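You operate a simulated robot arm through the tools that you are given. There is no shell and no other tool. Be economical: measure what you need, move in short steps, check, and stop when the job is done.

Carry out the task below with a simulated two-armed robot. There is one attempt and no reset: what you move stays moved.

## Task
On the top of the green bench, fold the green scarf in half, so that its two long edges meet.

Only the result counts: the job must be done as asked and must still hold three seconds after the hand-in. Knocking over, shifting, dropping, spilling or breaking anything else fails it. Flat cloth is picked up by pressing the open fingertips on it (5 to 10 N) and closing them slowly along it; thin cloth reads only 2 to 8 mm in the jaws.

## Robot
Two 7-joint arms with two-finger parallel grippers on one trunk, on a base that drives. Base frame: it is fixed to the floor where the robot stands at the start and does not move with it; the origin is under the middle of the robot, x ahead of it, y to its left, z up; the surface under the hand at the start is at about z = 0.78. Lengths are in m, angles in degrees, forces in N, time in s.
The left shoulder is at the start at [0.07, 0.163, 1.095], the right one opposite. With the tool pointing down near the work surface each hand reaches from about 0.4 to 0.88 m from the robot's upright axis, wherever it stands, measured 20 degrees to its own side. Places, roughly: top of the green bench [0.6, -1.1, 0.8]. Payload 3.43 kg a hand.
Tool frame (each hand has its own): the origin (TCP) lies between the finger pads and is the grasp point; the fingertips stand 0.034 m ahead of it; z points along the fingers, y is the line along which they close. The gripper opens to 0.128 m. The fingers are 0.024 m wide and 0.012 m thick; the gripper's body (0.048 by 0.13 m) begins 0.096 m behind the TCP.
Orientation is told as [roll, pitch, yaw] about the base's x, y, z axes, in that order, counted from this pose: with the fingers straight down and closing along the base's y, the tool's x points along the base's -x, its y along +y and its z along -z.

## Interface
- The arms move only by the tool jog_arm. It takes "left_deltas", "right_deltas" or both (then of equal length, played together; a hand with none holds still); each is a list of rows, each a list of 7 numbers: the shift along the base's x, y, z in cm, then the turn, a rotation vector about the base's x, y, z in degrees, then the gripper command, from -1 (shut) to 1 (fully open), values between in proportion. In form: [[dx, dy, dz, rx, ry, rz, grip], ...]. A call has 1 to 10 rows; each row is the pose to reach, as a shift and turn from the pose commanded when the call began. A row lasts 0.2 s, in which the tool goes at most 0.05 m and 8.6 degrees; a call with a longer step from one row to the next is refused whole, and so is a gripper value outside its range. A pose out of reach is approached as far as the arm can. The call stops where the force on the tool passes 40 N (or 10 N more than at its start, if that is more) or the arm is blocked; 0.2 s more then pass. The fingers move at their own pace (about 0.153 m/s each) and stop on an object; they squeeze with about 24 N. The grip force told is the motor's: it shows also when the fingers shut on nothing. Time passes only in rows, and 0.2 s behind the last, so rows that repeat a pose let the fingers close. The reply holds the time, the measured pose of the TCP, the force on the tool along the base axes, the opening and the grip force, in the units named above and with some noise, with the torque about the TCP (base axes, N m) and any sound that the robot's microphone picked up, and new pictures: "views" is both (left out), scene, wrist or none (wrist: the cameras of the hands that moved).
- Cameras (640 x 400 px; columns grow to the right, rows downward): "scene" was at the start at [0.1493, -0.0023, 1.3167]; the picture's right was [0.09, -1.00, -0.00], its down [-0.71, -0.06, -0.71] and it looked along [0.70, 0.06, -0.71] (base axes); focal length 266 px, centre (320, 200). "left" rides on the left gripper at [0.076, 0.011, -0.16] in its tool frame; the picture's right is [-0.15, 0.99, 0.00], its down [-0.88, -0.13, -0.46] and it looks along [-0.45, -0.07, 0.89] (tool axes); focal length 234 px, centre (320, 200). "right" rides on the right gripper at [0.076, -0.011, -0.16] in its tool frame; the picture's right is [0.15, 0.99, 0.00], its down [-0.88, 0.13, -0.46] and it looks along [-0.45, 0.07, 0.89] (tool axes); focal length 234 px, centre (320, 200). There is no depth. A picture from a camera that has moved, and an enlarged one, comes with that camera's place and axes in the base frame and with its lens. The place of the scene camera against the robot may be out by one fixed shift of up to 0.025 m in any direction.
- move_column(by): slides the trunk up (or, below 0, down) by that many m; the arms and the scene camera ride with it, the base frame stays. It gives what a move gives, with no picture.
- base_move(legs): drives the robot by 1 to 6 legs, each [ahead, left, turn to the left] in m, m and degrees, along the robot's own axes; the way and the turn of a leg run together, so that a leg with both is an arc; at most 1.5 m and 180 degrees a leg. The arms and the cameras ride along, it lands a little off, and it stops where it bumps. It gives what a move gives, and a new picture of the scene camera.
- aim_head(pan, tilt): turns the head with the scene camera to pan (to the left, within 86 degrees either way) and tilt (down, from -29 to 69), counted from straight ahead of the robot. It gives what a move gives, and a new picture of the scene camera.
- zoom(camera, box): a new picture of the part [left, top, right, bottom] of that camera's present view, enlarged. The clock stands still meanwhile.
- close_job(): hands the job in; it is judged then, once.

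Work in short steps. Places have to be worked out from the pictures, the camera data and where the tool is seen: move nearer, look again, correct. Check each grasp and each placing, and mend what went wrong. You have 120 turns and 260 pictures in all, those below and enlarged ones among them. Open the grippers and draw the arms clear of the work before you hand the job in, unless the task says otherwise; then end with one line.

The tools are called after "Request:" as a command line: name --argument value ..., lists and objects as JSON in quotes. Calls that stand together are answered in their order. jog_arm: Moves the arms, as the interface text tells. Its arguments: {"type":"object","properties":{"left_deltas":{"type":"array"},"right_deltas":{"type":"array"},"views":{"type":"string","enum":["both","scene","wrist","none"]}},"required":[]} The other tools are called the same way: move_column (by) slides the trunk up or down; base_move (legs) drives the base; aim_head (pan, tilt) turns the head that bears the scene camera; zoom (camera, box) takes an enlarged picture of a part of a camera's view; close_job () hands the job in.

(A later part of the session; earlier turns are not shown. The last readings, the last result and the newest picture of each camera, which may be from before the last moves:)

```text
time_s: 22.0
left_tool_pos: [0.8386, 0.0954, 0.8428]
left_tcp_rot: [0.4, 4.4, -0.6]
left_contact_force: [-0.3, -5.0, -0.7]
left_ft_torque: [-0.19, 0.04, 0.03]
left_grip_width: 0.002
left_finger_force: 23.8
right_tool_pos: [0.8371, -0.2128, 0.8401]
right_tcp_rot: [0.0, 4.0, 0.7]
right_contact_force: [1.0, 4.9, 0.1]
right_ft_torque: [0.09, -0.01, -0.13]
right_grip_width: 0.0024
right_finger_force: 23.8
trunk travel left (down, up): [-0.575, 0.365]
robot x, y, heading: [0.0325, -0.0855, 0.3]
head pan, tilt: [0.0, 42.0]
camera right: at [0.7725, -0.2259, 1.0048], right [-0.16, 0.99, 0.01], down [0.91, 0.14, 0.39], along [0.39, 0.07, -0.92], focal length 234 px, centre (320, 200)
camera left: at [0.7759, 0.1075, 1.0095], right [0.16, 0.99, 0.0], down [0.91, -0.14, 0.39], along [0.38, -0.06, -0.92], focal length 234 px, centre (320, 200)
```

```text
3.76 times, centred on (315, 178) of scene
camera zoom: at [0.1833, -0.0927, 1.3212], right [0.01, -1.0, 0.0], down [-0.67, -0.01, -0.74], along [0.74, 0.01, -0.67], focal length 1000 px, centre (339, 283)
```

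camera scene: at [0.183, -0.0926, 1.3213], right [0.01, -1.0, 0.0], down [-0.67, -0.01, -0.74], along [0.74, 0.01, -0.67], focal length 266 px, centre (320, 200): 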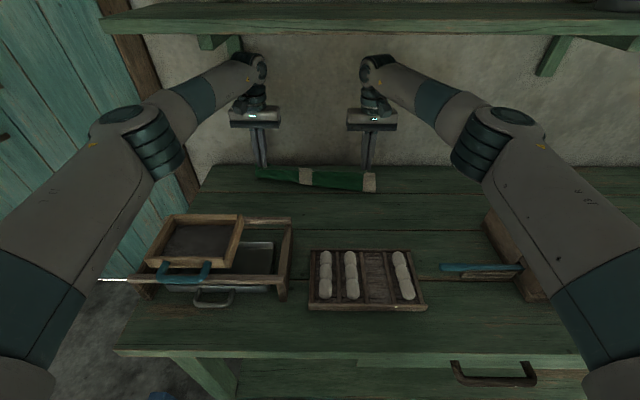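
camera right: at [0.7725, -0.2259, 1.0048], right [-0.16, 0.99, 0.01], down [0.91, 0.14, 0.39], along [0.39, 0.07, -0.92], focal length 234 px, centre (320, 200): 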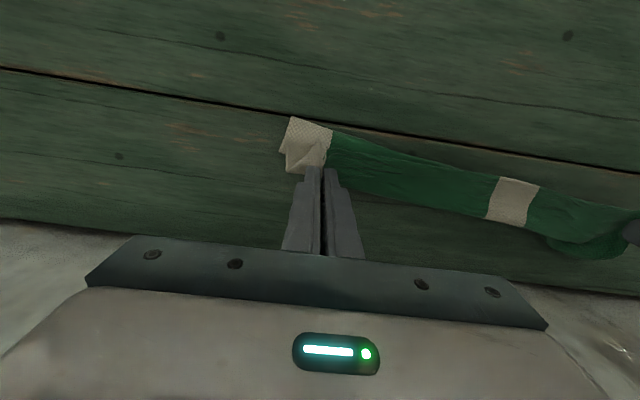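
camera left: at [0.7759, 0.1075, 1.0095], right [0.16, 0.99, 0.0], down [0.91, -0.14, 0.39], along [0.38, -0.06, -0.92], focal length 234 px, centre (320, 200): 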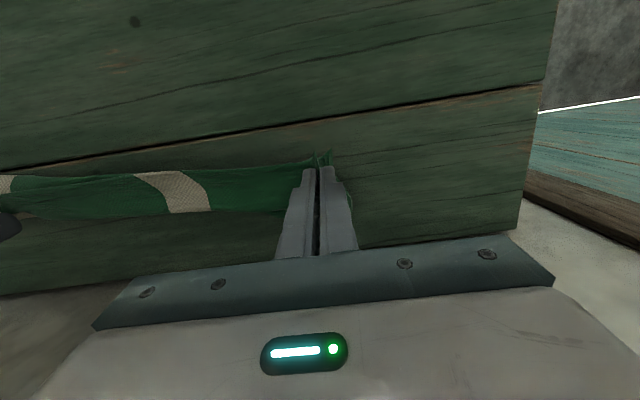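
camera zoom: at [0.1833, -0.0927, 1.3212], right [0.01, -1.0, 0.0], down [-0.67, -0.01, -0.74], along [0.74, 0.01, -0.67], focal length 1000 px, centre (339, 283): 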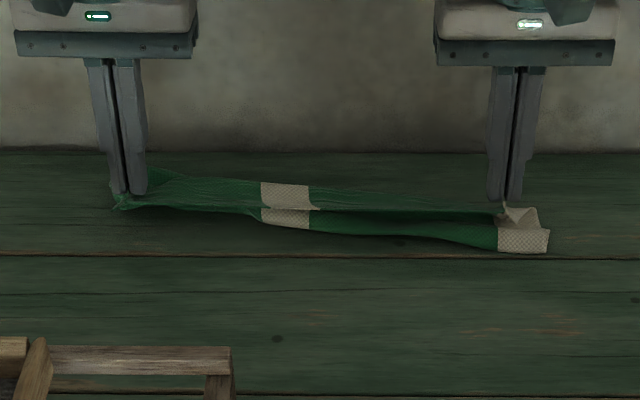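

The left end of the bottom layer was dragged backwards. I retrace to unfold: back over and down, pulling the near edge gently back toward the robot to straighten the scarf, then refold with a lower arc.

Request:
jog_arm --left_deltas '[[-1, 0, 1.5, 0, -2, 0, -1], [-3, 0, 2.5, 0, -4, 0, -1], [-5, 0, 2.5, 0, -8, 0, -1], [-7, 0, 2, 0, -12, 0, -1], [-9, 0, 1, 0, -16, 0, -1], [-10.5, 0, -0.5, 0, -20, 0, -1], [-11.6, 0, -1.8, 0, -24, 0, -1], [-12.0, 0, -1.9, 0, -24, 0, -1], [-12.4, 0, -1.9, 0, -24, 0, -1], [-12.4, 0, -1.9, 0, -24, 0, -1]]' --right_deltas '[[-1, 0, 1.5, 0, -2, 0, -1], [-3, 0, 2.5, 0, -4, 0, -1], [-5, 0, 2.5, 0, -8, 0, -1], [-7, 0, 2, 0, -12, 0, -1], [-9, 0, 1, 0, -16, 0, -1], [-10.5, 0, -0.5, 0, -20, 0, -1], [-11.8, 0, -1.5, 0, -24, 0, -1], [-12.6, 0, -1.6, 0, -24, 0, -1], [-12.9, 0, -1.6, 0, -24, 0, -1], [-12.9, 0, -1.6, 0, -24, 0, -1]]' --views "wrist"

Request:
zoom --camera "scene" --box '[220, 120, 420, 245]'

```text
time_s: 24.2
left_tool_pos: [0.714, 0.0965, 0.824]
left_tcp_rot: [0.6, -19.6, -0.5]
left_contact_force: [-0.7, -5.0, -0.5]
left_ft_torque: [-0.21, 0.03, -0.04]
left_grip_width: 0.0024
left_finger_force: 24.2
right_tool_pos: [0.7079, -0.2141, 0.8251]
right_tcp_rot: [-0.2, -19.8, 0.7]
right_contact_force: [0.9, 4.5, -0.1]
right_ft_torque: [0.2, -0.02, -0.08]
right_grip_width: 0.0023
right_finger_force: 23.5
trunk travel left (down, up): [-0.575, 0.365]
robot x, y, heading: [0.0323, -0.0832, 0.6]
head pan, tilt: [0.0, 42.0]
camera right: at [0.5818, -0.226, 0.9487], right [-0.15, 0.99, -0.05], down [0.67, 0.14, 0.73], along [0.73, 0.07, -0.68], focal length 234 px, centre (320, 200)
camera left: at [0.5903, 0.1073, 0.9501], right [0.14, 0.99, 0.06], down [0.68, -0.14, 0.72], along [0.72, -0.06, -0.69], focal length 234 px, centre (320, 200)
```

right: 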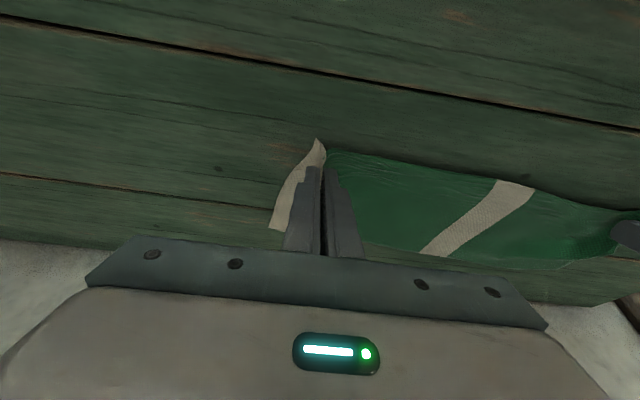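
left: 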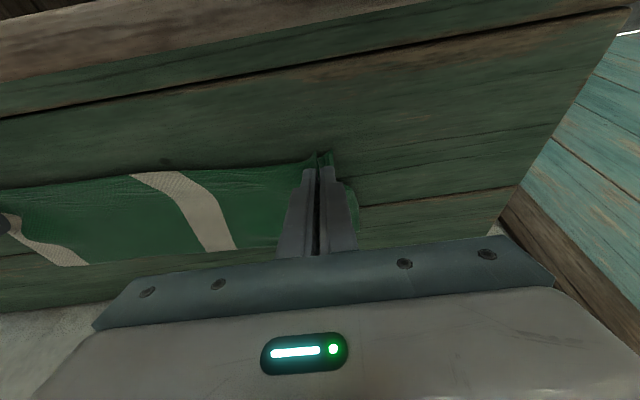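

```text
3.20 times, centred on (320, 182) of scene
camera zoom: at [0.1837, -0.0928, 1.3212], right [0.01, -1.0, 0.0], down [-0.67, -0.01, -0.74], along [0.74, 0.01, -0.67], focal length 850 px, centre (320, 256)
```

zoom: 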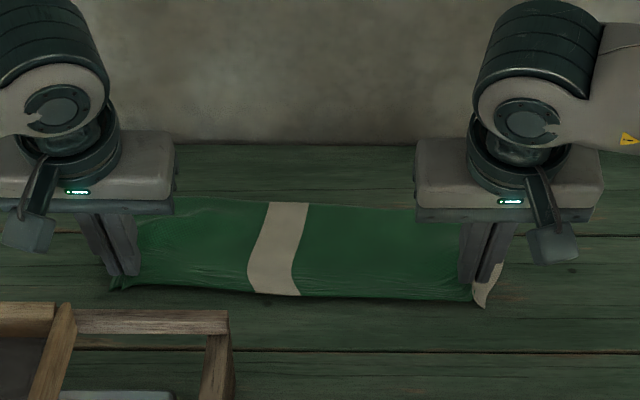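

The scarf is flat again, far edge at about x≈0.838. Before, I held the edge too high once past the fold line; now I use a lower arc with slack.

Request:
jog_arm --left_deltas '[[0.4, -0.2, 0.9, 0, 0, 0, -1], [1.45, -0.3, 2.4, 0, 3, 0, -1], [3.1, -0.3, 3.6, 0, 6, 0, -1], [5.2, -0.3, 4.1, 0, 10, 0, -1], [7.4, -0.3, 4.0, 0, 14, 0, -1], [9.7, -0.3, 3.4, 0, 18, 0, -1], [11.5, -0.3, 2.6, 0, 22, 0, -1], [12.7, -0.3, 1.5, 0, 25, 0, -1], [12.7, -0.3, 1.5, 0, 25, 0, -1]]' --right_deltas '[[0.4, 0.2, 0.9, 0, 0, 0, -1], [1.6, 0.3, 2.4, 0, 3, 0, -1], [3.4, 0.3, 3.6, 0, 6, 0, -1], [5.5, 0.3, 4.1, 0, 10, 0, -1], [7.8, 0.3, 4.0, 0, 14, 0, -1], [10.2, 0.3, 3.4, 0, 18, 0, -1], [12.1, 0.3, 2.6, 0, 22, 0, -1], [13.3, 0.3, 1.5, 0, 25, 0, -1], [13.3, 0.3, 1.5, 0, 25, 0, -1]]' --views "wrist"

Request:
zoom --camera "scene" --box '[230, 125, 400, 231]'

```text
time_s: 26.2
left_tool_pos: [0.8414, 0.0934, 0.841]
left_tcp_rot: [0.3, 5.4, -0.6]
left_contact_force: [-0.2, -1.1, 1.2]
left_ft_torque: [-0.08, 0.01, 0.03]
left_grip_width: 0.0023
left_finger_force: 24.4
right_tool_pos: [0.84, -0.2084, 0.8392]
right_tcp_rot: [0.0, 5.1, 0.9]
right_contact_force: [-0.3, 2.1, 0.4]
right_ft_torque: [0.01, -0.01, -0.04]
right_grip_width: 0.002
right_finger_force: 24.2
trunk travel left (down, up): [-0.575, 0.365]
robot x, y, heading: [0.0326, -0.0853, 0.5]
head pan, tilt: [0.0, 42.0]
camera right: at [0.7783, -0.222, 1.0054], right [-0.16, 0.99, 0.01], down [0.92, 0.14, 0.38], along [0.37, 0.07, -0.93], focal length 234 px, centre (320, 200)
camera left: at [0.7815, 0.1045, 1.0074], right [0.16, 0.99, -0.01], down [0.92, -0.14, 0.37], along [0.36, -0.07, -0.93], focal length 234 px, centre (320, 200)
```

right: 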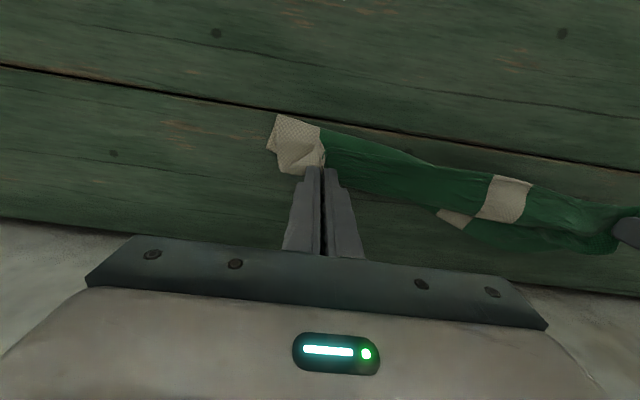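
left: 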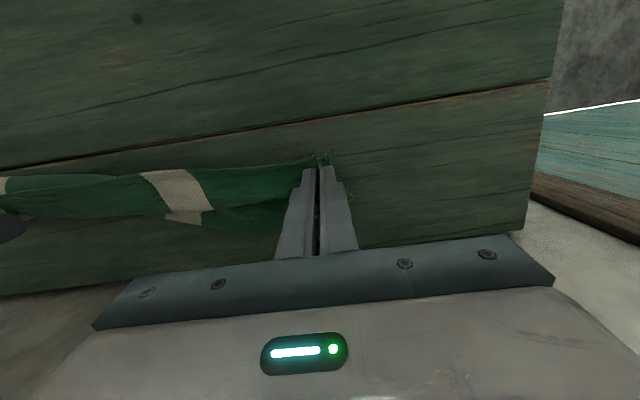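

```text
3.76 times, centred on (315, 178) of scene
camera zoom: at [0.1831, -0.092, 1.3213], right [0.01, -1.0, 0.0], down [-0.67, -0.01, -0.74], along [0.74, 0.01, -0.67], focal length 1000 px, centre (339, 283)
```

zoom: 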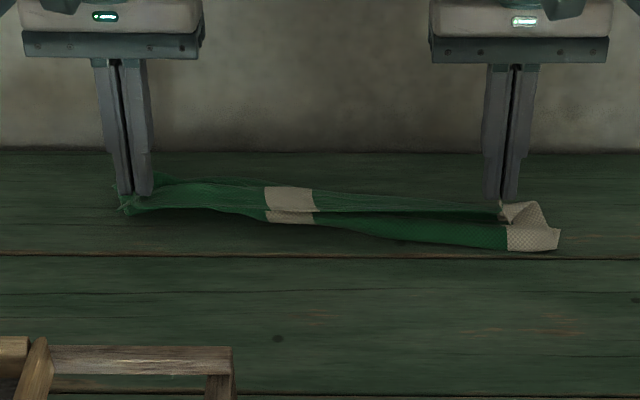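

The lower layer at the left slid back again to about x 0.88 (low friction). I'll set the edge down here and release, then correct the left by pressing the lower layer with one hand.

Request:
jog_arm --left_deltas '[[0.3, 0, -1, 0, 0, 0, -1], [0.5, 0, -1.8, 0, 0, 0, -1], [0.5, 0, -1.8, 0, 0, 0, -0.9], [0.5, 0, -1.8, 0, 0, 0, -0.75], [0.5, 0, -1.8, 0, 0, 0, -0.6], [0.5, 0, -1.8, 0, 0, 0, -0.5], [0.5, 0, 0, 0, 0, 0, -0.5], [0.5, 0, 4, 0, -5, 0, -0.5], [0.5, 0, 8, 0, -5, 0, -0.5], [0.5, 0, 12, 0, -5, 0, -0.5]]' --right_deltas '[[0.3, 0, -1, 0, 0, 0, -1], [0.7, 0, -1.8, 0, 0, 0, -1], [0.7, 0, -1.8, 0, 0, 0, -0.9], [0.7, 0, -1.8, 0, 0, 0, -0.75], [0.7, 0, -1.8, 0, 0, 0, -0.6], [0.7, 0, -1.8, 0, 0, 0, -0.5], [0.7, 0, 0, 0, 0, 0, -0.5], [0.7, 0, 4, 0, -5, 0, -0.5], [0.7, 0, 8, 0, -5, 0, -0.5], [0.7, 0, 12, 0, -5, 0, -0.5]]' --views "wrist"

Request:
zoom --camera "scene" --box '[230, 125, 400, 231]'

```text
time_s: 28.4
left_tool_pos: [0.8459, 0.0879, 0.9414]
left_tcp_rot: [0.8, 1.5, -0.9]
left_contact_force: [0.7, 0.1, 0.2]
left_ft_torque: [0.02, 0.03, 0.02]
left_grip_width: 0.0316
left_finger_force: 0.0
left hand out of reach, approached as far as the arm can: row 1, 2, 3, 4, 5, 6, 7
right_tool_pos: [0.8606, -0.2136, 0.9283]
right_tcp_rot: [-2.1, -0.1, 0.7]
right_contact_force: [-0.6, 4.6, -0.8]
right_ft_torque: [-0.44, -0.07, -0.02]
right_grip_width: 0.0319
right_finger_force: 0.0
right hand out of reach, approached as far as the arm can: row 2, 3, 4, 5, 6, 7, 8, 9, 10
trunk travel left (down, up): [-0.575, 0.365]
robot x, y, heading: [0.0304, -0.085, 0.5]
head pan, tilt: [0.0, 42.0]
camera right: at [0.7838, -0.2193, 1.0886], right [-0.16, 0.99, -0.04], down [0.88, 0.16, 0.45], along [0.45, 0.04, -0.89], focal length 234 px, centre (320, 200)
camera left: at [0.7746, 0.0991, 1.1037], right [0.16, 0.99, 0.01], down [0.89, -0.15, 0.43], along [0.43, -0.06, -0.9], focal length 234 px, centre (320, 200)
```

right: 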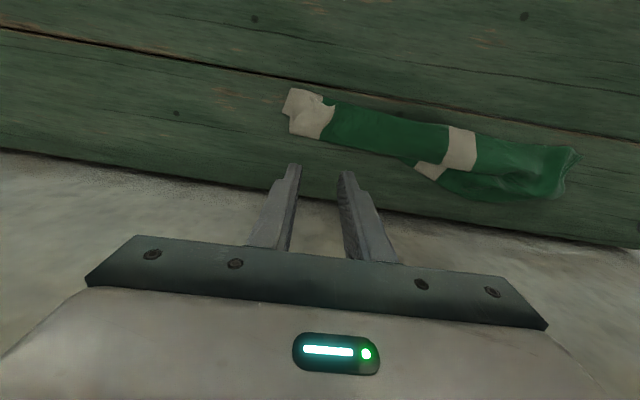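
left: 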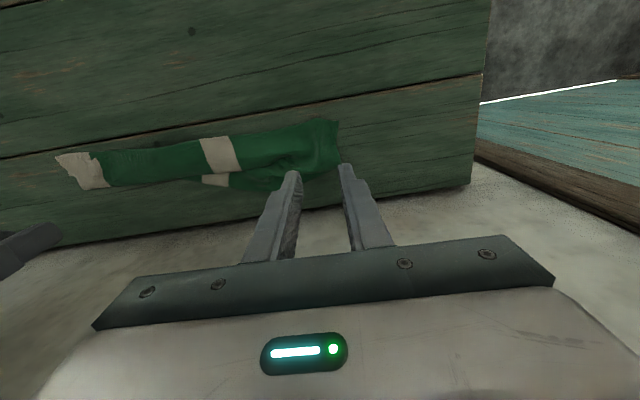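

```text
3.76 times, centred on (315, 178) of scene
camera zoom: at [0.1865, -0.0932, 1.3182], right [0.01, -1.0, 0.0], down [-0.67, -0.01, -0.74], along [0.74, 0.01, -0.67], focal length 1000 px, centre (339, 283)
```

zoom: 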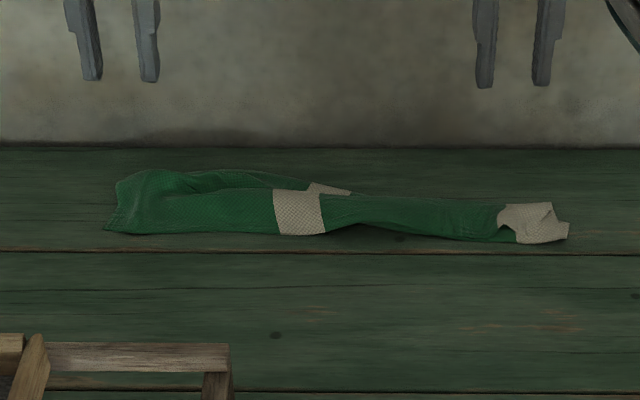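

Released. Let me view details of the left end and right end.

Request:
zoom --camera "left" --box '[30, 90, 370, 210]'

Request:
zoom --camera "right" --box '[260, 70, 600, 220]'

```text
1.88 times, centred on (200, 150) of left
camera zoom: at [0.7746, 0.0991, 1.1037], right [0.16, 0.99, 0.01], down [0.89, -0.15, 0.43], along [0.43, -0.06, -0.9], focal length 441 px, centre (546, 294)
```

zoom: 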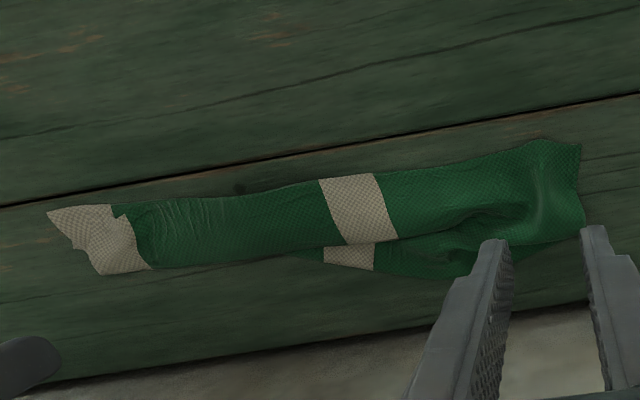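

```text
1.88 times, centred on (430, 145) of right
camera zoom: at [0.7838, -0.2193, 1.0886], right [-0.16, 0.99, -0.04], down [0.88, 0.16, 0.45], along [0.45, 0.04, -0.89], focal length 441 px, centre (113, 304)
```

zoom: 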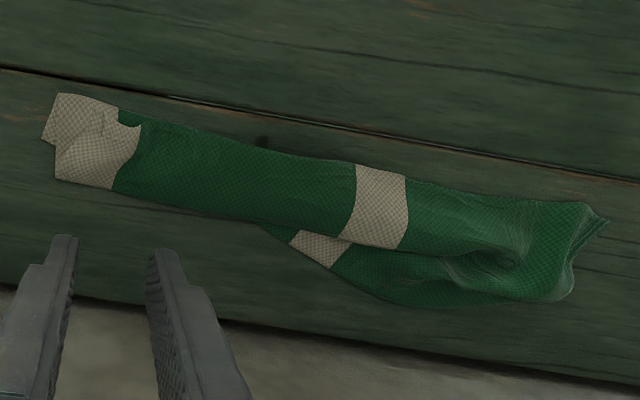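

Both ends are folded; the remaining fault is a bowed strip of the lower layer showing 2–3 cm past the top edge around y −0.07…0.08. I'll pin the stack with the right hand at y≈−0.10 and stroke the top layer outward with the left. First hover both, tilted −30° for reach.

Request:
jog_arm --left_deltas '[[-3, -1, 0, 0, -8, 0, -0.53], [-5, -2, -1, 0, -16, 0, -0.53], [-5, -3, -3, 0, -24, 0, -0.53], [-4, -4, -5, 0, -30, 0, -0.53], [-2.5, -4.8, -7, 0, -30, 0, -0.53], [-2.5, -4.8, -7, 0, -30, 0, -0.53]]' --right_deltas '[[-3, 2, 0, 0, -8, 0, -0.53], [-5, 5, -1, 0, -16, 0, -0.53], [-5, 8, -3, 0, -24, 0, -0.53], [-4, 10, -5, 0, -30, 0, -0.53], [-2.5, 10.5, -7, 0, -30, 0, -0.53], [-2.5, 10.5, -7, 0, -30, 0, -0.53]]'

```text
time_s: 29.8
left_tool_pos: [0.8217, 0.0449, 0.8885]
left_tcp_rot: [0.5, -29.7, -0.5]
left_contact_force: [-0.2, 0.3, -0.1]
left_ft_torque: [-0.04, 0.01, -0.02]
left_grip_width: 0.0302
left_finger_force: 0.2
right_tool_pos: [0.8327, -0.0974, 0.8646]
right_tcp_rot: [-0.3, -29.9, 0.9]
right_contact_force: [0.1, 0.2, -0.2]
right_ft_torque: [0.03, 0.02, 0.02]
right_grip_width: 0.0303
right_finger_force: 0.1
right hand out of reach, approached as far as the arm can: row 1
trunk travel left (down, up): [-0.575, 0.365]
robot x, y, heading: [0.0314, -0.085, 0.6]
head pan, tilt: [0.0, 42.0]
camera scene: at [0.1831, -0.0923, 1.3213], right [0.01, -1.0, 0.0], down [-0.67, -0.01, -0.74], along [0.74, 0.01, -0.67], focal length 266 px, centre (320, 200)
camera right: at [0.6872, -0.1097, 0.9651], right [-0.14, 0.99, -0.08], down [0.53, 0.14, 0.83], along [0.83, 0.07, -0.55], focal length 234 px, centre (320, 200)
camera left: at [0.6771, 0.0569, 0.9915], right [0.13, 0.99, 0.08], down [0.54, -0.14, 0.83], along [0.83, -0.06, -0.55], focal length 234 px, centre (320, 200)
```

scene: 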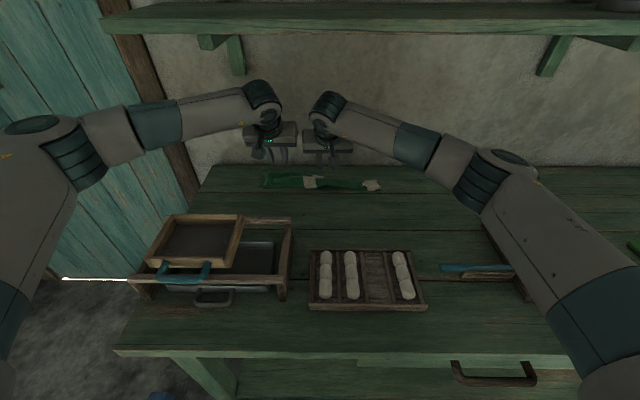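
right: 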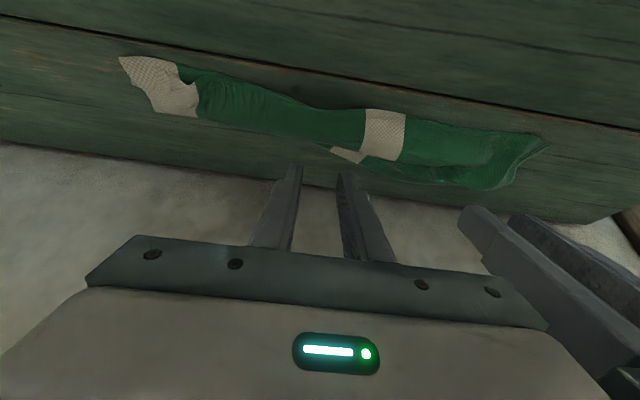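
left: 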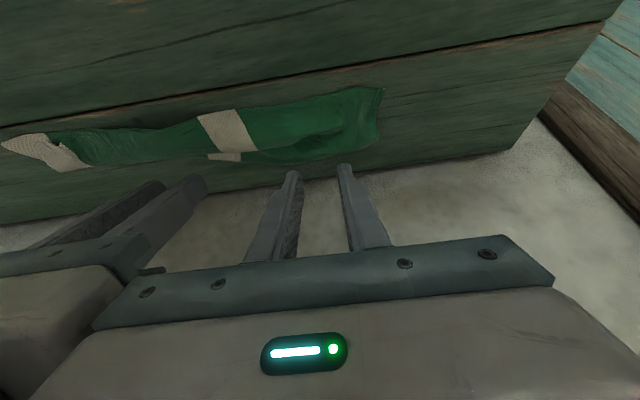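

Positions agree. I lower the right to pin the stack and the left to touch the top layer near the fold.

Request:
jog_arm --left_deltas '[[0.5, 0, -2, 0, 0, 0, -0.53], [0.5, 0, -4, 0, 0, 0, -0.53], [0.5, 0, -5.5, 0, 0, 0, -0.53], [0.5, 0, -6.2, 0, 0, 0, -0.53], [0.5, 0, -6.2, 0, 0, 0, -0.53]]' --right_deltas '[[0, 0, -1.5, 0, 0, 0, -0.53], [0, 0, -3, 0, 0, 0, -0.53], [0, 0, -4, 0, 0, 0, -0.53], [0, 0, -4.9, 0, 0, 0, -0.53], [0, 0, -4.9, 0, 0, 0, -0.53]]' --views "wrist"

```text
time_s: 31.0
left_tool_pos: [0.8243, 0.046, 0.827]
left_tcp_rot: [0.6, -29.8, -0.5]
left_contact_force: [-0.6, -0.2, -0.6]
left_ft_torque: [0.0, 0.04, -0.02]
left_grip_width: 0.0302
left_finger_force: 0.1
right_tool_pos: [0.8315, -0.0978, 0.8183]
right_tcp_rot: [-0.3, -30.2, 0.6]
right_contact_force: [1.5, 1.3, 12.6]
right_ft_torque: [-0.01, -0.12, 0.02]
right_grip_width: 0.0301
right_finger_force: 0.1
trunk travel left (down, up): [-0.575, 0.365]
robot x, y, heading: [0.0335, -0.0877, 0.3]
head pan, tilt: [0.0, 42.0]
camera right: at [0.6867, -0.1099, 0.9182], right [-0.14, 0.99, -0.08], down [0.53, 0.14, 0.84], along [0.84, 0.07, -0.54], focal length 234 px, centre (320, 200)
camera left: at [0.6812, 0.0569, 0.9298], right [0.13, 0.99, 0.08], down [0.54, -0.14, 0.83], along [0.83, -0.06, -0.55], focal length 234 px, centre (320, 200)
```

right: 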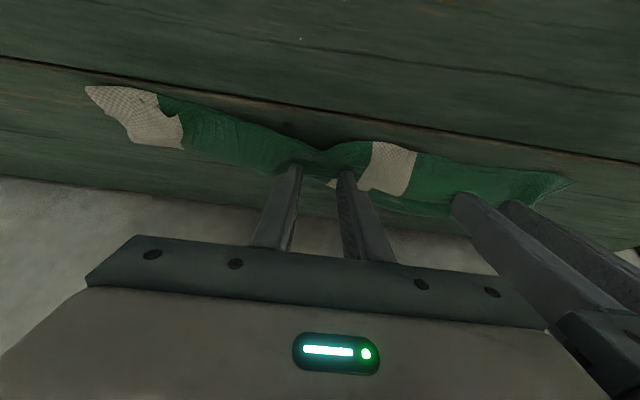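
left: 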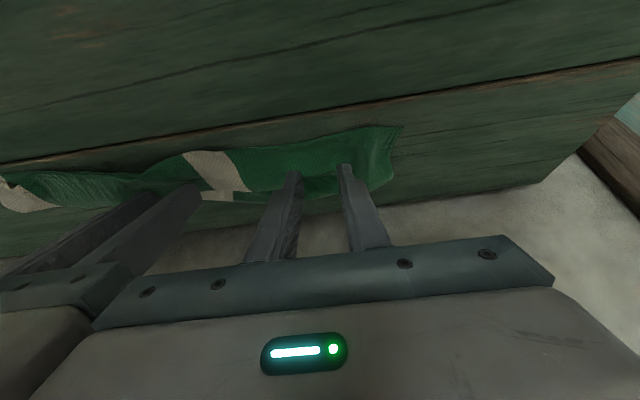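

Right pins with 12.6 N. Left now presses lightly and strokes +x by 3 cm.

Request:
jog_arm --left_deltas '[[0, 0, -0.5, 0, 0, 0, -0.53], [0, 0, -0.8, 0, 0, 0, -0.53], [0.5, 0, -0.8, 0, 0, 0, -0.53], [1.0, 0, -0.8, 0, 0, 0, -0.53], [1.5, 0, -0.8, 0, 0, 0, -0.53], [2.0, 0, -0.8, 0, 0, 0, -0.53], [2.5, 0, -0.8, 0, 0, 0, -0.53], [3.0, 0, -0.8, 0, 0, 0, -0.53]]' --views "wrist"

Request:
zoom --camera "right" --box '[320, 100, 640, 300]'

```text
time_s: 32.8
left_tool_pos: [0.8545, 0.0446, 0.8202]
left_tcp_rot: [0.6, -29.7, -0.5]
left_contact_force: [0.0, -0.5, 0.3]
left_ft_torque: [-0.02, 0.02, -0.04]
left_grip_width: 0.0301
left_finger_force: 0.1
right_tool_pos: [0.8317, -0.0982, 0.8183]
right_tcp_rot: [-0.4, -30.1, 0.7]
right_contact_force: [4.7, 1.7, 22.4]
right_ft_torque: [0.03, -0.34, 0.03]
right_grip_width: 0.0298
right_finger_force: 0.0
trunk travel left (down, up): [-0.575, 0.365]
robot x, y, heading: [0.0309, -0.0874, 0.6]
head pan, tilt: [0.0, 42.0]
camera left: at [0.7107, 0.0565, 0.9229], right [0.13, 0.99, 0.08], down [0.54, -0.14, 0.83], along [0.83, -0.06, -0.55], focal length 234 px, centre (320, 200)
```

left: 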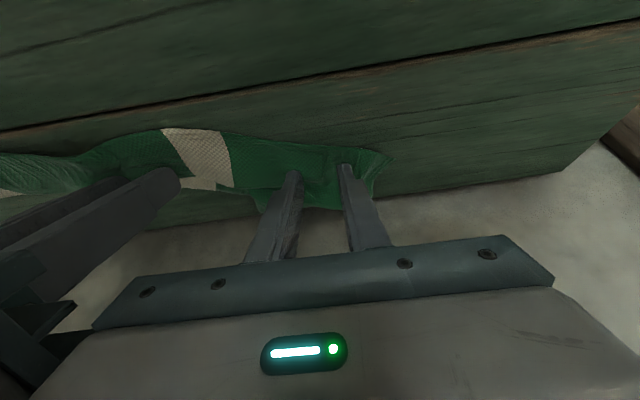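

```text
2.00 times, centred on (480, 200) of right
camera zoom: at [0.6858, -0.11, 0.918], right [-0.14, 0.99, -0.08], down [0.53, 0.14, 0.83], along [0.84, 0.07, -0.54], focal length 468 px, centre (0, 200)
```

zoom: 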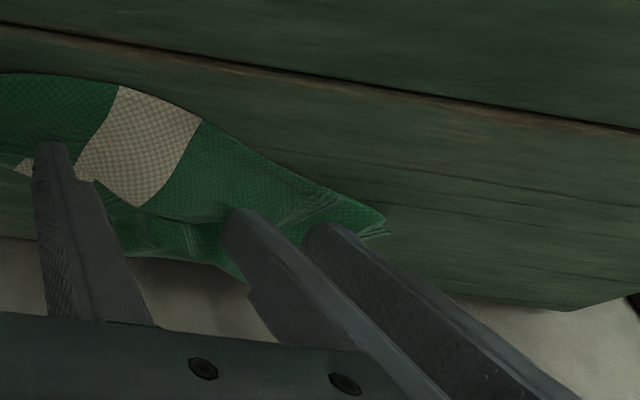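

The stroke dragged both layers at the left (cloth slips easily on the bench). I'll lift, look, and then drag the whole folded stack closer to the robot for better reach.

Request:
jog_arm --left_deltas '[[0, 0, 3, 0, 0, 0, -0.53], [-4, 0, 6, 0, 0, 0, -0.53], [-8, 2, 9, 0, 4, 0, -0.53], [-12, 4, 11, 0, 8, 0, -0.53], [-12, 4, 11, 0, 8, 0, -0.53]]' --right_deltas '[[0, 0, 3, 0, 0, 0, -0.53], [-3, -3, 6, 0, 0, 0, -0.53], [-6, -7, 9, 0, 4, 0, -0.53], [-10, -11, 11, 0, 8, 0, -0.53], [-10, -11, 11, 0, 8, 0, -0.53]]' --views "wrist"

Request:
zoom --camera "scene" --box '[230, 125, 400, 231]'

```text
refused: row 2 steps farther than a row can; nothing moved
```

```text
3.76 times, centred on (315, 178) of scene
camera zoom: at [0.1811, -0.0926, 1.3215], right [0.01, -1.0, 0.0], down [-0.67, -0.01, -0.74], along [0.74, 0.01, -0.67], focal length 1000 px, centre (339, 283)
```

zoom: 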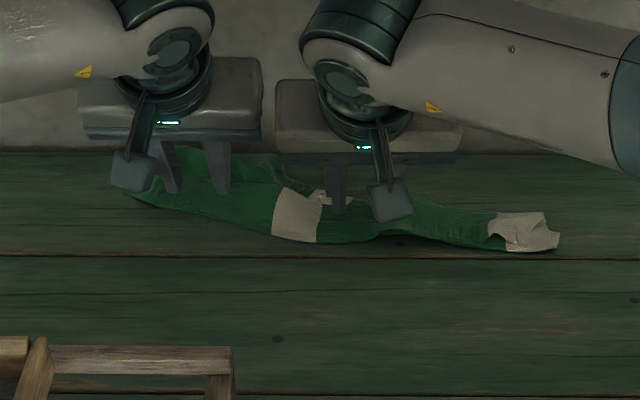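

Both hands are still on the stack, so I use them: left presses and drags back 3 cm to straighten, then both drag 6 cm toward the robot.

Request:
jog_arm --left_deltas '[[0, 0, -0.5, 0, 0, 0, -0.53], [-1, 0, -0.6, 0, 0, 0, -0.53], [-2, 0, -0.6, 0, 0, 0, -0.53], [-3, 0, -0.6, 0, 0, 0, -0.53], [-4, 0, -0.6, 0, 0, 0, -0.53], [-5, 0, -0.6, 0, 0, 0, -0.53], [-6, 0, -0.6, 0, 0, 0, -0.53], [-7, 0, -0.6, 0, 0, 0, -0.53], [-8, 0, -0.6, 0, 0, 0, -0.53], [-9, 0, -0.6, 0, 0, 0, -0.53]]' --right_deltas '[[0, 0, 0, 0, 0, 0, -0.53], [0, 0, 0, 0, 0, 0, -0.53], [0, 0, 0, 0, 0, 0, -0.53], [0, 0, 0, 0, 0, 0, -0.53], [-1, 0, 0, 0, 0, 0, -0.53], [-2, 0, 0, 0, 0, 0, -0.53], [-3, 0, 0, 0, 0, 0, -0.53], [-4, 0, 0, 0, 0, 0, -0.53], [-5, 0, 0, 0, 0, 0, -0.53], [-6, 0, 0, 0, 0, 0, -0.53]]' --views "wrist"

Request:
zoom --camera "scene" --box '[230, 125, 400, 231]'

```text
time_s: 35.0
left_tool_pos: [0.7646, 0.0456, 0.8168]
left_tcp_rot: [0.5, -30.0, -0.5]
left_contact_force: [3.6, -0.6, 21.5]
left_ft_torque: [-0.17, -0.32, 0.03]
left_grip_width: 0.0303
left_finger_force: 0.1
right_tool_pos: [0.77, -0.0983, 0.8186]
right_tcp_rot: [-0.4, -30.0, 0.6]
right_contact_force: [4.0, -0.6, 16.7]
right_ft_torque: [-0.01, -0.25, -0.01]
right_grip_width: 0.0295
right_finger_force: 0.0
trunk travel left (down, up): [-0.575, 0.365]
robot x, y, heading: [0.0296, -0.0824, 0.7]
head pan, tilt: [0.0, 42.0]
camera right: at [0.6242, -0.1109, 0.9181], right [-0.14, 0.99, -0.08], down [0.53, 0.14, 0.83], along [0.84, 0.07, -0.54], focal length 234 px, centre (320, 200)
camera left: at [0.6198, 0.0563, 0.9181], right [0.13, 0.99, 0.08], down [0.54, -0.14, 0.83], along [0.83, -0.06, -0.55], focal length 234 px, centre (320, 200)
```

right: 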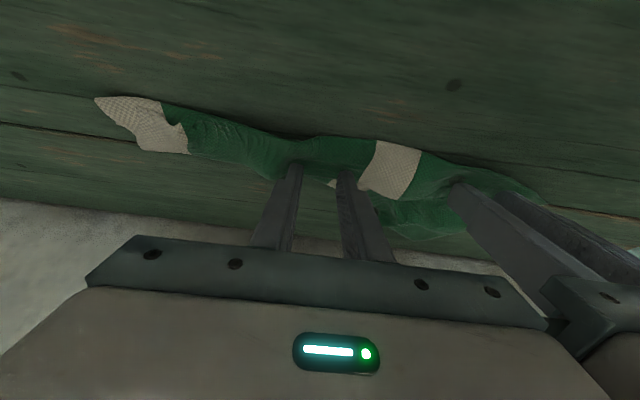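
left: 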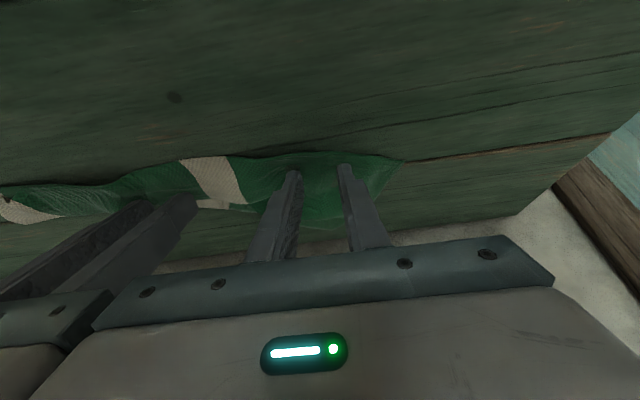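

```text
3.76 times, centred on (315, 178) of scene
camera zoom: at [0.1796, -0.0931, 1.3217], right [0.01, -1.0, 0.0], down [-0.67, -0.01, -0.75], along [0.75, 0.01, -0.67], focal length 1000 px, centre (339, 283)
```

zoom: 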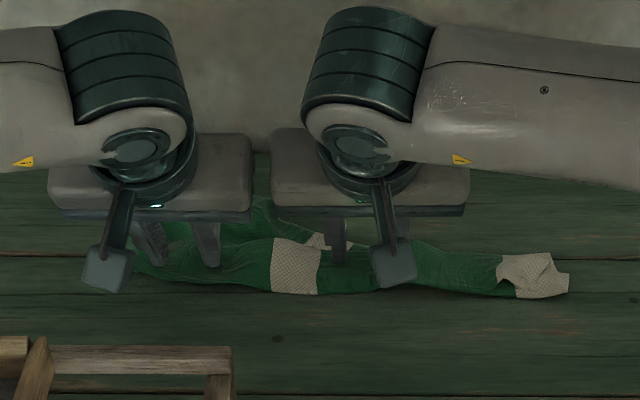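

The stack followed the drag nicely. I lift both hands well up to look.

Request:
jog_arm --left_deltas '[[0, 0, 3, 0, 0, 0, -0.53], [-1, 0, 7, 0, 6, 0, -0.53], [-2, 2, 11, 0, 12, 0, -0.53], [-3, 4, 15, 0, 18, 0, -0.53], [-4, 6, 18, 0, 24, 0, -0.53], [-4, 6, 18, 0, 30, 0, -0.53]]' --right_deltas '[[0, 0, 3, 0, 0, 0, -0.53], [-1, -3, 6, 0, 6, 0, -0.53], [-2, -6, 9, 0, 12, 0, -0.53], [-3, -9, 12, 0, 18, 0, -0.53], [-4, -12, 15, 0, 24, 0, -0.53], [-4, -14, 18, 0, 30, 0, -0.53]]' --views "wrist"

Request:
zoom --camera "scene" --box '[230, 140, 400, 246]'

```text
time_s: 36.6
left_tool_pos: [0.6738, 0.0881, 0.9444]
left_tcp_rot: [2.4, 4.9, -4.6]
left_contact_force: [-4.4, -1.8, -10.1]
left_ft_torque: [0.28, -0.61, 0.0]
left_grip_width: 0.0302
left_finger_force: 0.1
right_tool_pos: [0.6805, -0.2134, 0.9436]
right_tcp_rot: [-2.3, 4.9, 5.3]
right_contact_force: [1.5, -0.6, 6.3]
right_ft_torque: [0.13, 0.12, -0.02]
right_grip_width: 0.0299
right_finger_force: 0.1
trunk travel left (down, up): [-0.575, 0.365]
robot x, y, heading: [0.0127, -0.0835, 0.8]
head pan, tilt: [0.0, 42.0]
stopped in row 6 (left hand): the arm was blocked; the commanded pose is now the measured one
camera right: at [0.6187, -0.2245, 1.1082], right [-0.24, 0.97, -0.03], down [0.9, 0.23, 0.37], along [0.37, 0.06, -0.93], focal length 234 px, centre (320, 200)
camera left: at [0.6135, 0.0991, 1.1103], right [0.23, 0.97, 0.03], down [0.9, -0.22, 0.37], along [0.37, -0.06, -0.93], focal length 234 px, centre (320, 200)
```

right: 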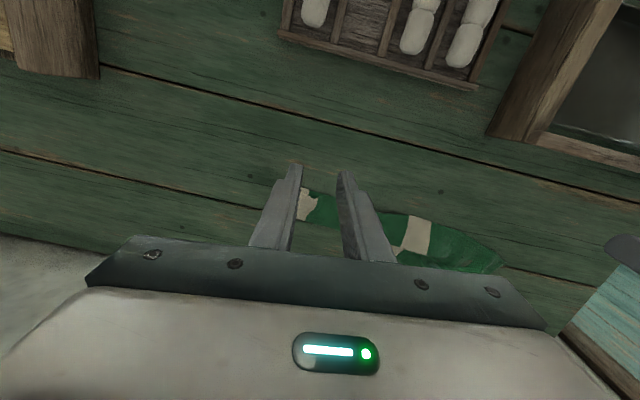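
left: 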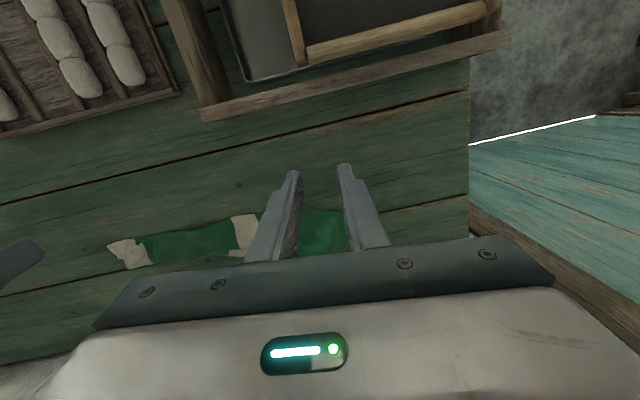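

```text
3.76 times, centred on (315, 193) of scene
camera zoom: at [0.1533, -0.09, 1.3252], right [0.01, -1.0, 0.0], down [-0.66, -0.01, -0.75], along [0.75, 0.01, -0.66], focal length 1000 px, centre (339, 226)
```

zoom: 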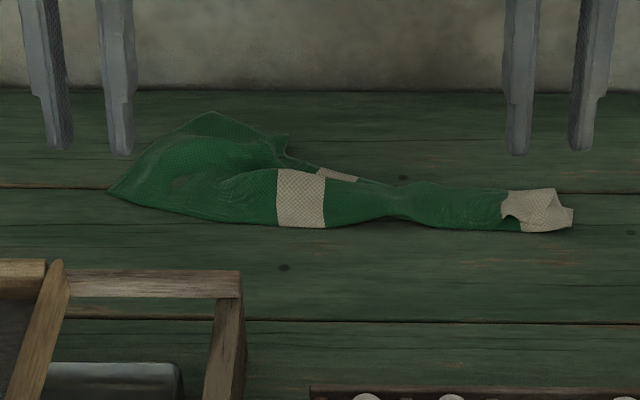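

The left arm got blocked somewhere; I look at the whole scene.

Request:
aim_head --pan 10 --tilt 32

```text
time_s: 37.3
left_tool_pos: [0.6895, 0.0858, 0.943]
left_tcp_rot: [2.3, 4.9, -4.6]
left_contact_force: [-0.7, 0.8, 1.3]
left_ft_torque: [-0.02, -0.05, 0.05]
left_grip_width: 0.03
left_finger_force: 0.1
right_tool_pos: [0.6948, -0.2177, 0.9362]
right_tcp_rot: [-2.0, 5.2, 4.8]
right_contact_force: [-0.6, 0.3, 0.4]
right_ft_torque: [-0.02, -0.03, 0.0]
right_grip_width: 0.0302
right_finger_force: 0.1
trunk travel left (down, up): [-0.575, 0.365]
robot x, y, heading: [0.0169, -0.0845, 0.7]
head pan, tilt: [10.0, 32.0]
camera scene: at [0.1745, -0.0776, 1.3367], right [0.18, -0.98, 0.0], down [-0.52, -0.1, -0.85], along [0.83, 0.15, -0.53], focal length 266 px, centre (320, 200)
```

scene: 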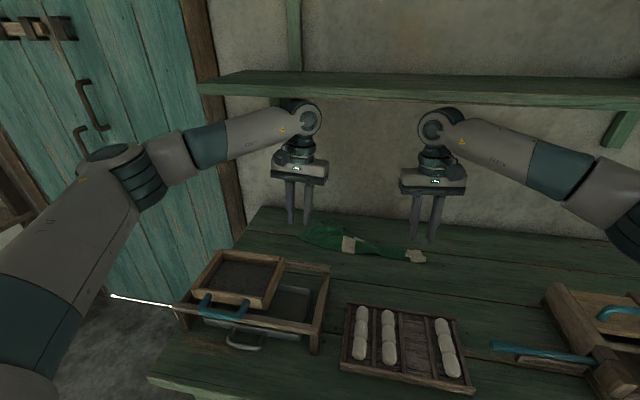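

The wrists touched the shelf underside; I'll stay below z≈0.93. Zoom on the scarf's left end.

Request:
zoom --camera "scene" --box '[280, 200, 440, 300]'

Request:
jog_arm --left_deltas '[[-3, 2, -1, 0, -4, 2, -0.53], [-7, 2, -1, 0, -5, 4, -0.53], [-10, 2, -1, 0, -5, 4, -0.53]]' --right_deltas '[[-3, -2, -1, 0, -4, -2, -0.53], [-7, -2, -1, 0, -5, -4, -0.53], [-10, -2, -1, 0, -5, -4, -0.53]]' --views "wrist"

```text
4.00 times, centred on (360, 250) of scene
camera zoom: at [0.1745, -0.0776, 1.3367], right [0.18, -0.98, 0.0], down [-0.52, -0.1, -0.85], along [0.83, 0.15, -0.53], focal length 1062 px, centre (160, 0)
```

zoom: 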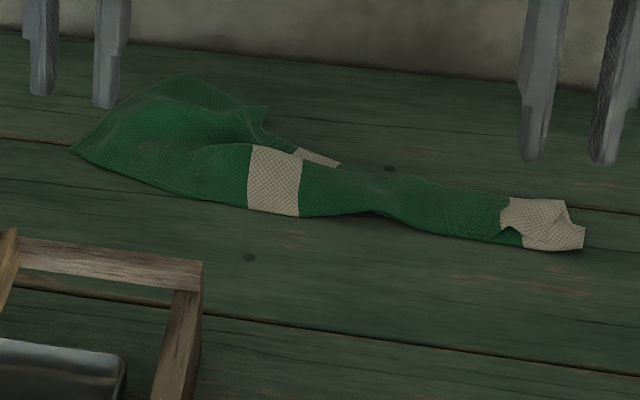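

```text
time_s: 38.1
left_tool_pos: [0.5869, 0.1057, 0.9313]
left_tcp_rot: [2.4, -0.3, -0.4]
left_contact_force: [0.2, 0.4, -0.1]
left_ft_torque: [-0.02, 0.02, 0.01]
left_grip_width: 0.0302
left_finger_force: 0.0
right_tool_pos: [0.5924, -0.2382, 0.9273]
right_tcp_rot: [-2.2, 0.1, 0.8]
right_contact_force: [-0.5, -0.3, -0.1]
right_ft_torque: [-0.01, -0.03, 0.01]
right_grip_width: 0.0303
right_finger_force: 0.1
trunk travel left (down, up): [-0.575, 0.365]
robot x, y, heading: [0.0144, -0.0882, 0.7]
head pan, tilt: [10.0, 32.0]
camera right: at [0.5168, -0.2447, 1.0865], right [-0.16, 0.99, -0.04], down [0.88, 0.16, 0.45], along [0.45, 0.04, -0.89], focal length 234 px, centre (320, 200)
camera left: at [0.5114, 0.1114, 1.0921], right [0.16, 0.99, 0.04], down [0.88, -0.16, 0.45], along [0.45, -0.03, -0.89], focal length 234 px, centre (320, 200)
```

right: 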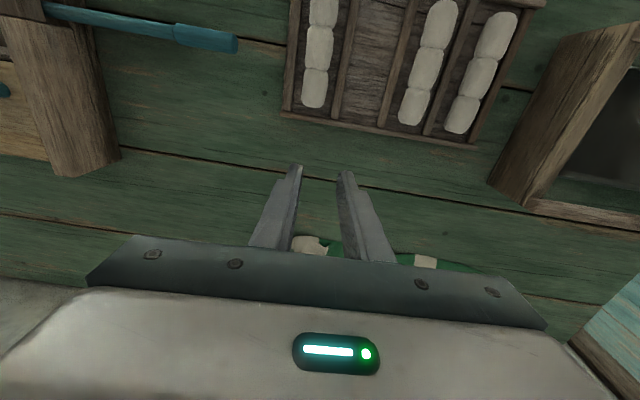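
left: 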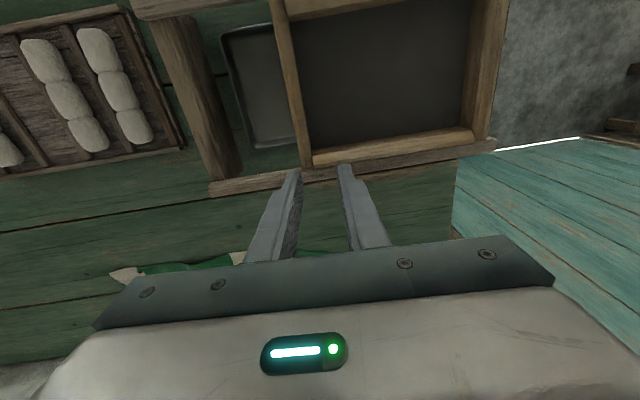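

Hands are now out of the way; I take a clear zoomed look with the head.

Request:
aim_head --pan 0 --tilt 40

Request:
zoom --camera "scene" --box '[240, 140, 400, 240]'

```text
time_s: 38.9
left_tool_pos: [0.588, 0.106, 0.93]
left_tcp_rot: [2.4, -0.1, -0.6]
left_contact_force: [-0.2, 0.3, 0.1]
left_ft_torque: [0.0, -0.03, 0.02]
left_grip_width: 0.03
left_finger_force: 0.2
right_tool_pos: [0.594, -0.2376, 0.9255]
right_tcp_rot: [-2.2, 0.2, 0.9]
right_contact_force: [-0.1, -0.3, 0.5]
right_ft_torque: [-0.03, -0.02, -0.01]
right_grip_width: 0.03
right_finger_force: 0.1
trunk travel left (down, up): [-0.575, 0.365]
robot x, y, heading: [0.0188, -0.0838, 0.7]
head pan, tilt: [0.0, 40.0]
camera scene: at [0.1706, -0.0928, 1.3241], right [0.01, -1.0, 0.0], down [-0.64, -0.01, -0.77], along [0.77, 0.01, -0.64], focal length 266 px, centre (320, 200)
```

scene: 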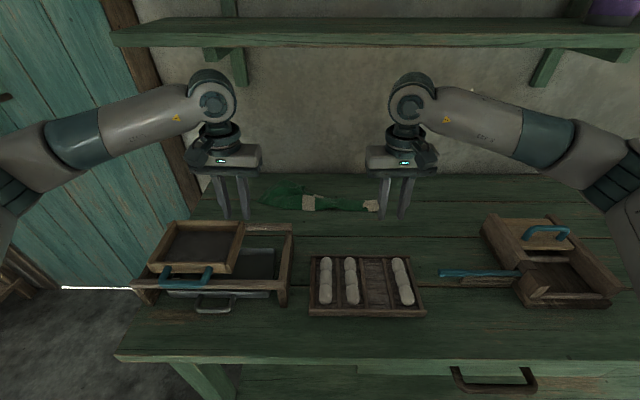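

```text
4.00 times, centred on (320, 190) of scene
camera zoom: at [0.1706, -0.0928, 1.3241], right [0.01, -1.0, 0.0], down [-0.64, -0.01, -0.77], along [0.77, 0.01, -0.64], focal length 1062 px, centre (320, 240)
```

zoom: 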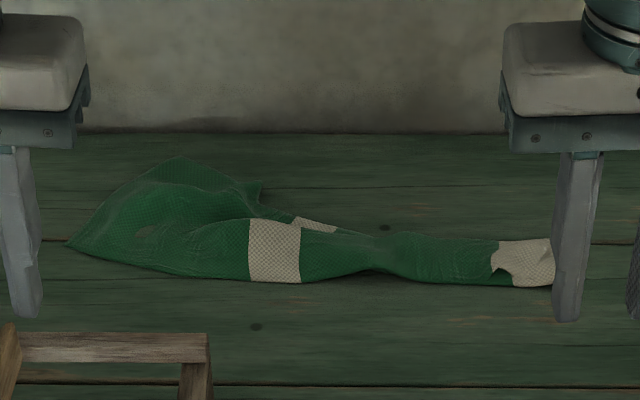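

The left end has sprung open. I bring the right hand's camera over for a clear top view of that end.

Request:
jog_arm --right_deltas '[[1.5, 4, 0, 0, 0, 0, -0.53], [3.5, 8, 0, 0, 0, 0, -0.53], [5.5, 12, 0, 0, 0, 0, -0.53], [5.5, 12, 0, 0, 0, 0, -0.53]]' --views "none"

Request:
zoom --camera "right" --box '[200, 140, 600, 290]'

```text
time_s: 39.9
left_tool_pos: [0.5871, 0.1058, 0.9313]
left_tcp_rot: [2.5, -0.1, -0.6]
left_contact_force: [1.2, -0.1, 0.0]
left_ft_torque: [0.03, 0.01, -0.01]
left_grip_width: 0.0302
left_finger_force: 0.1
right_tool_pos: [0.6481, -0.1186, 0.9259]
right_tcp_rot: [-2.2, 0.2, 0.9]
right_contact_force: [0.1, 0.2, -0.8]
right_ft_torque: [0.04, 0.02, 0.02]
right_grip_width: 0.0301
right_finger_force: 0.1
trunk travel left (down, up): [-0.575, 0.365]
robot x, y, heading: [0.0183, -0.086, 0.5]
head pan, tilt: [0.0, 40.0]
```

```text
1.60 times, centred on (400, 215) of right
camera zoom: at [0.5728, -0.1255, 1.0862], right [-0.16, 0.99, -0.04], down [0.88, 0.16, 0.45], along [0.45, 0.04, -0.89], focal length 375 px, centre (192, 176)
```

zoom: 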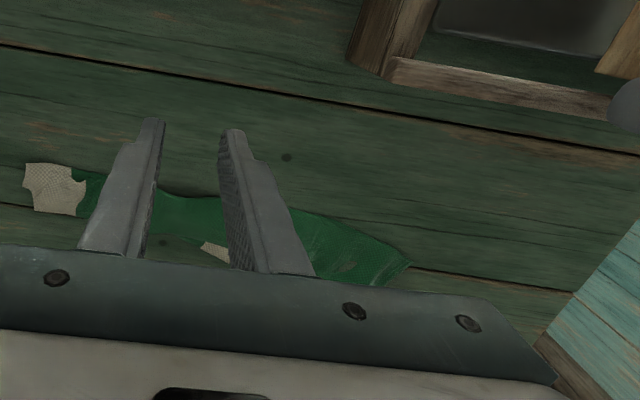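

Fingers hide it; I tilt the right hand −28° so the camera looks forward.

Request:
jog_arm --right_deltas '[[0, 0, 0, 1, -8, 0, -0.53], [0, 0, 0, 2, -16, 0, -0.53], [-1, 0, 0, 2, -24, 0, -0.53], [-2, 0, 0, 2, -28, 0, -0.53], [-2, 0, 0, 2, -28, 0, -0.53]]' --views "none"

Request:
zoom --camera "right" --box '[160, 40, 560, 290]'

```text
time_s: 41.0
left_tool_pos: [0.5884, 0.1065, 0.9312]
left_tcp_rot: [2.4, -0.1, -0.5]
left_contact_force: [-0.2, -0.8, 0.6]
left_ft_torque: [-0.01, 0.02, -0.01]
left_grip_width: 0.0303
left_finger_force: 0.0
right_tool_pos: [0.6283, -0.1184, 0.9251]
right_tcp_rot: [-0.7, -27.8, 0.5]
right_contact_force: [0.3, 0.2, 0.0]
right_ft_torque: [0.05, 0.0, -0.01]
right_grip_width: 0.0298
right_finger_force: 0.2
trunk travel left (down, up): [-0.575, 0.365]
robot x, y, heading: [0.016, -0.0859, 0.5]
head pan, tilt: [0.0, 40.0]
```

```text
1.60 times, centred on (360, 165) of right
camera zoom: at [0.4863, -0.129, 1.0314], right [-0.13, 0.99, -0.08], down [0.56, 0.14, 0.81], along [0.81, 0.07, -0.58], focal length 375 px, centre (256, 256)
```

zoom: 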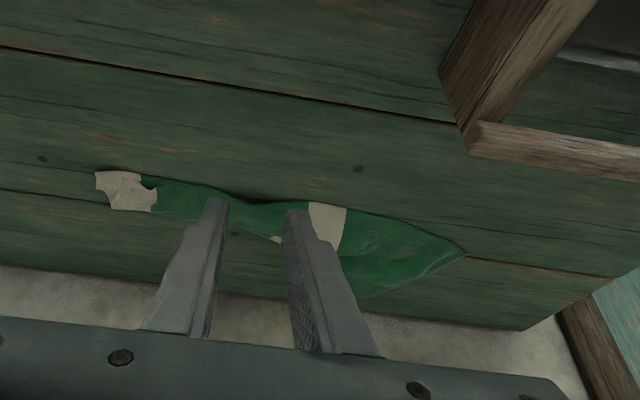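

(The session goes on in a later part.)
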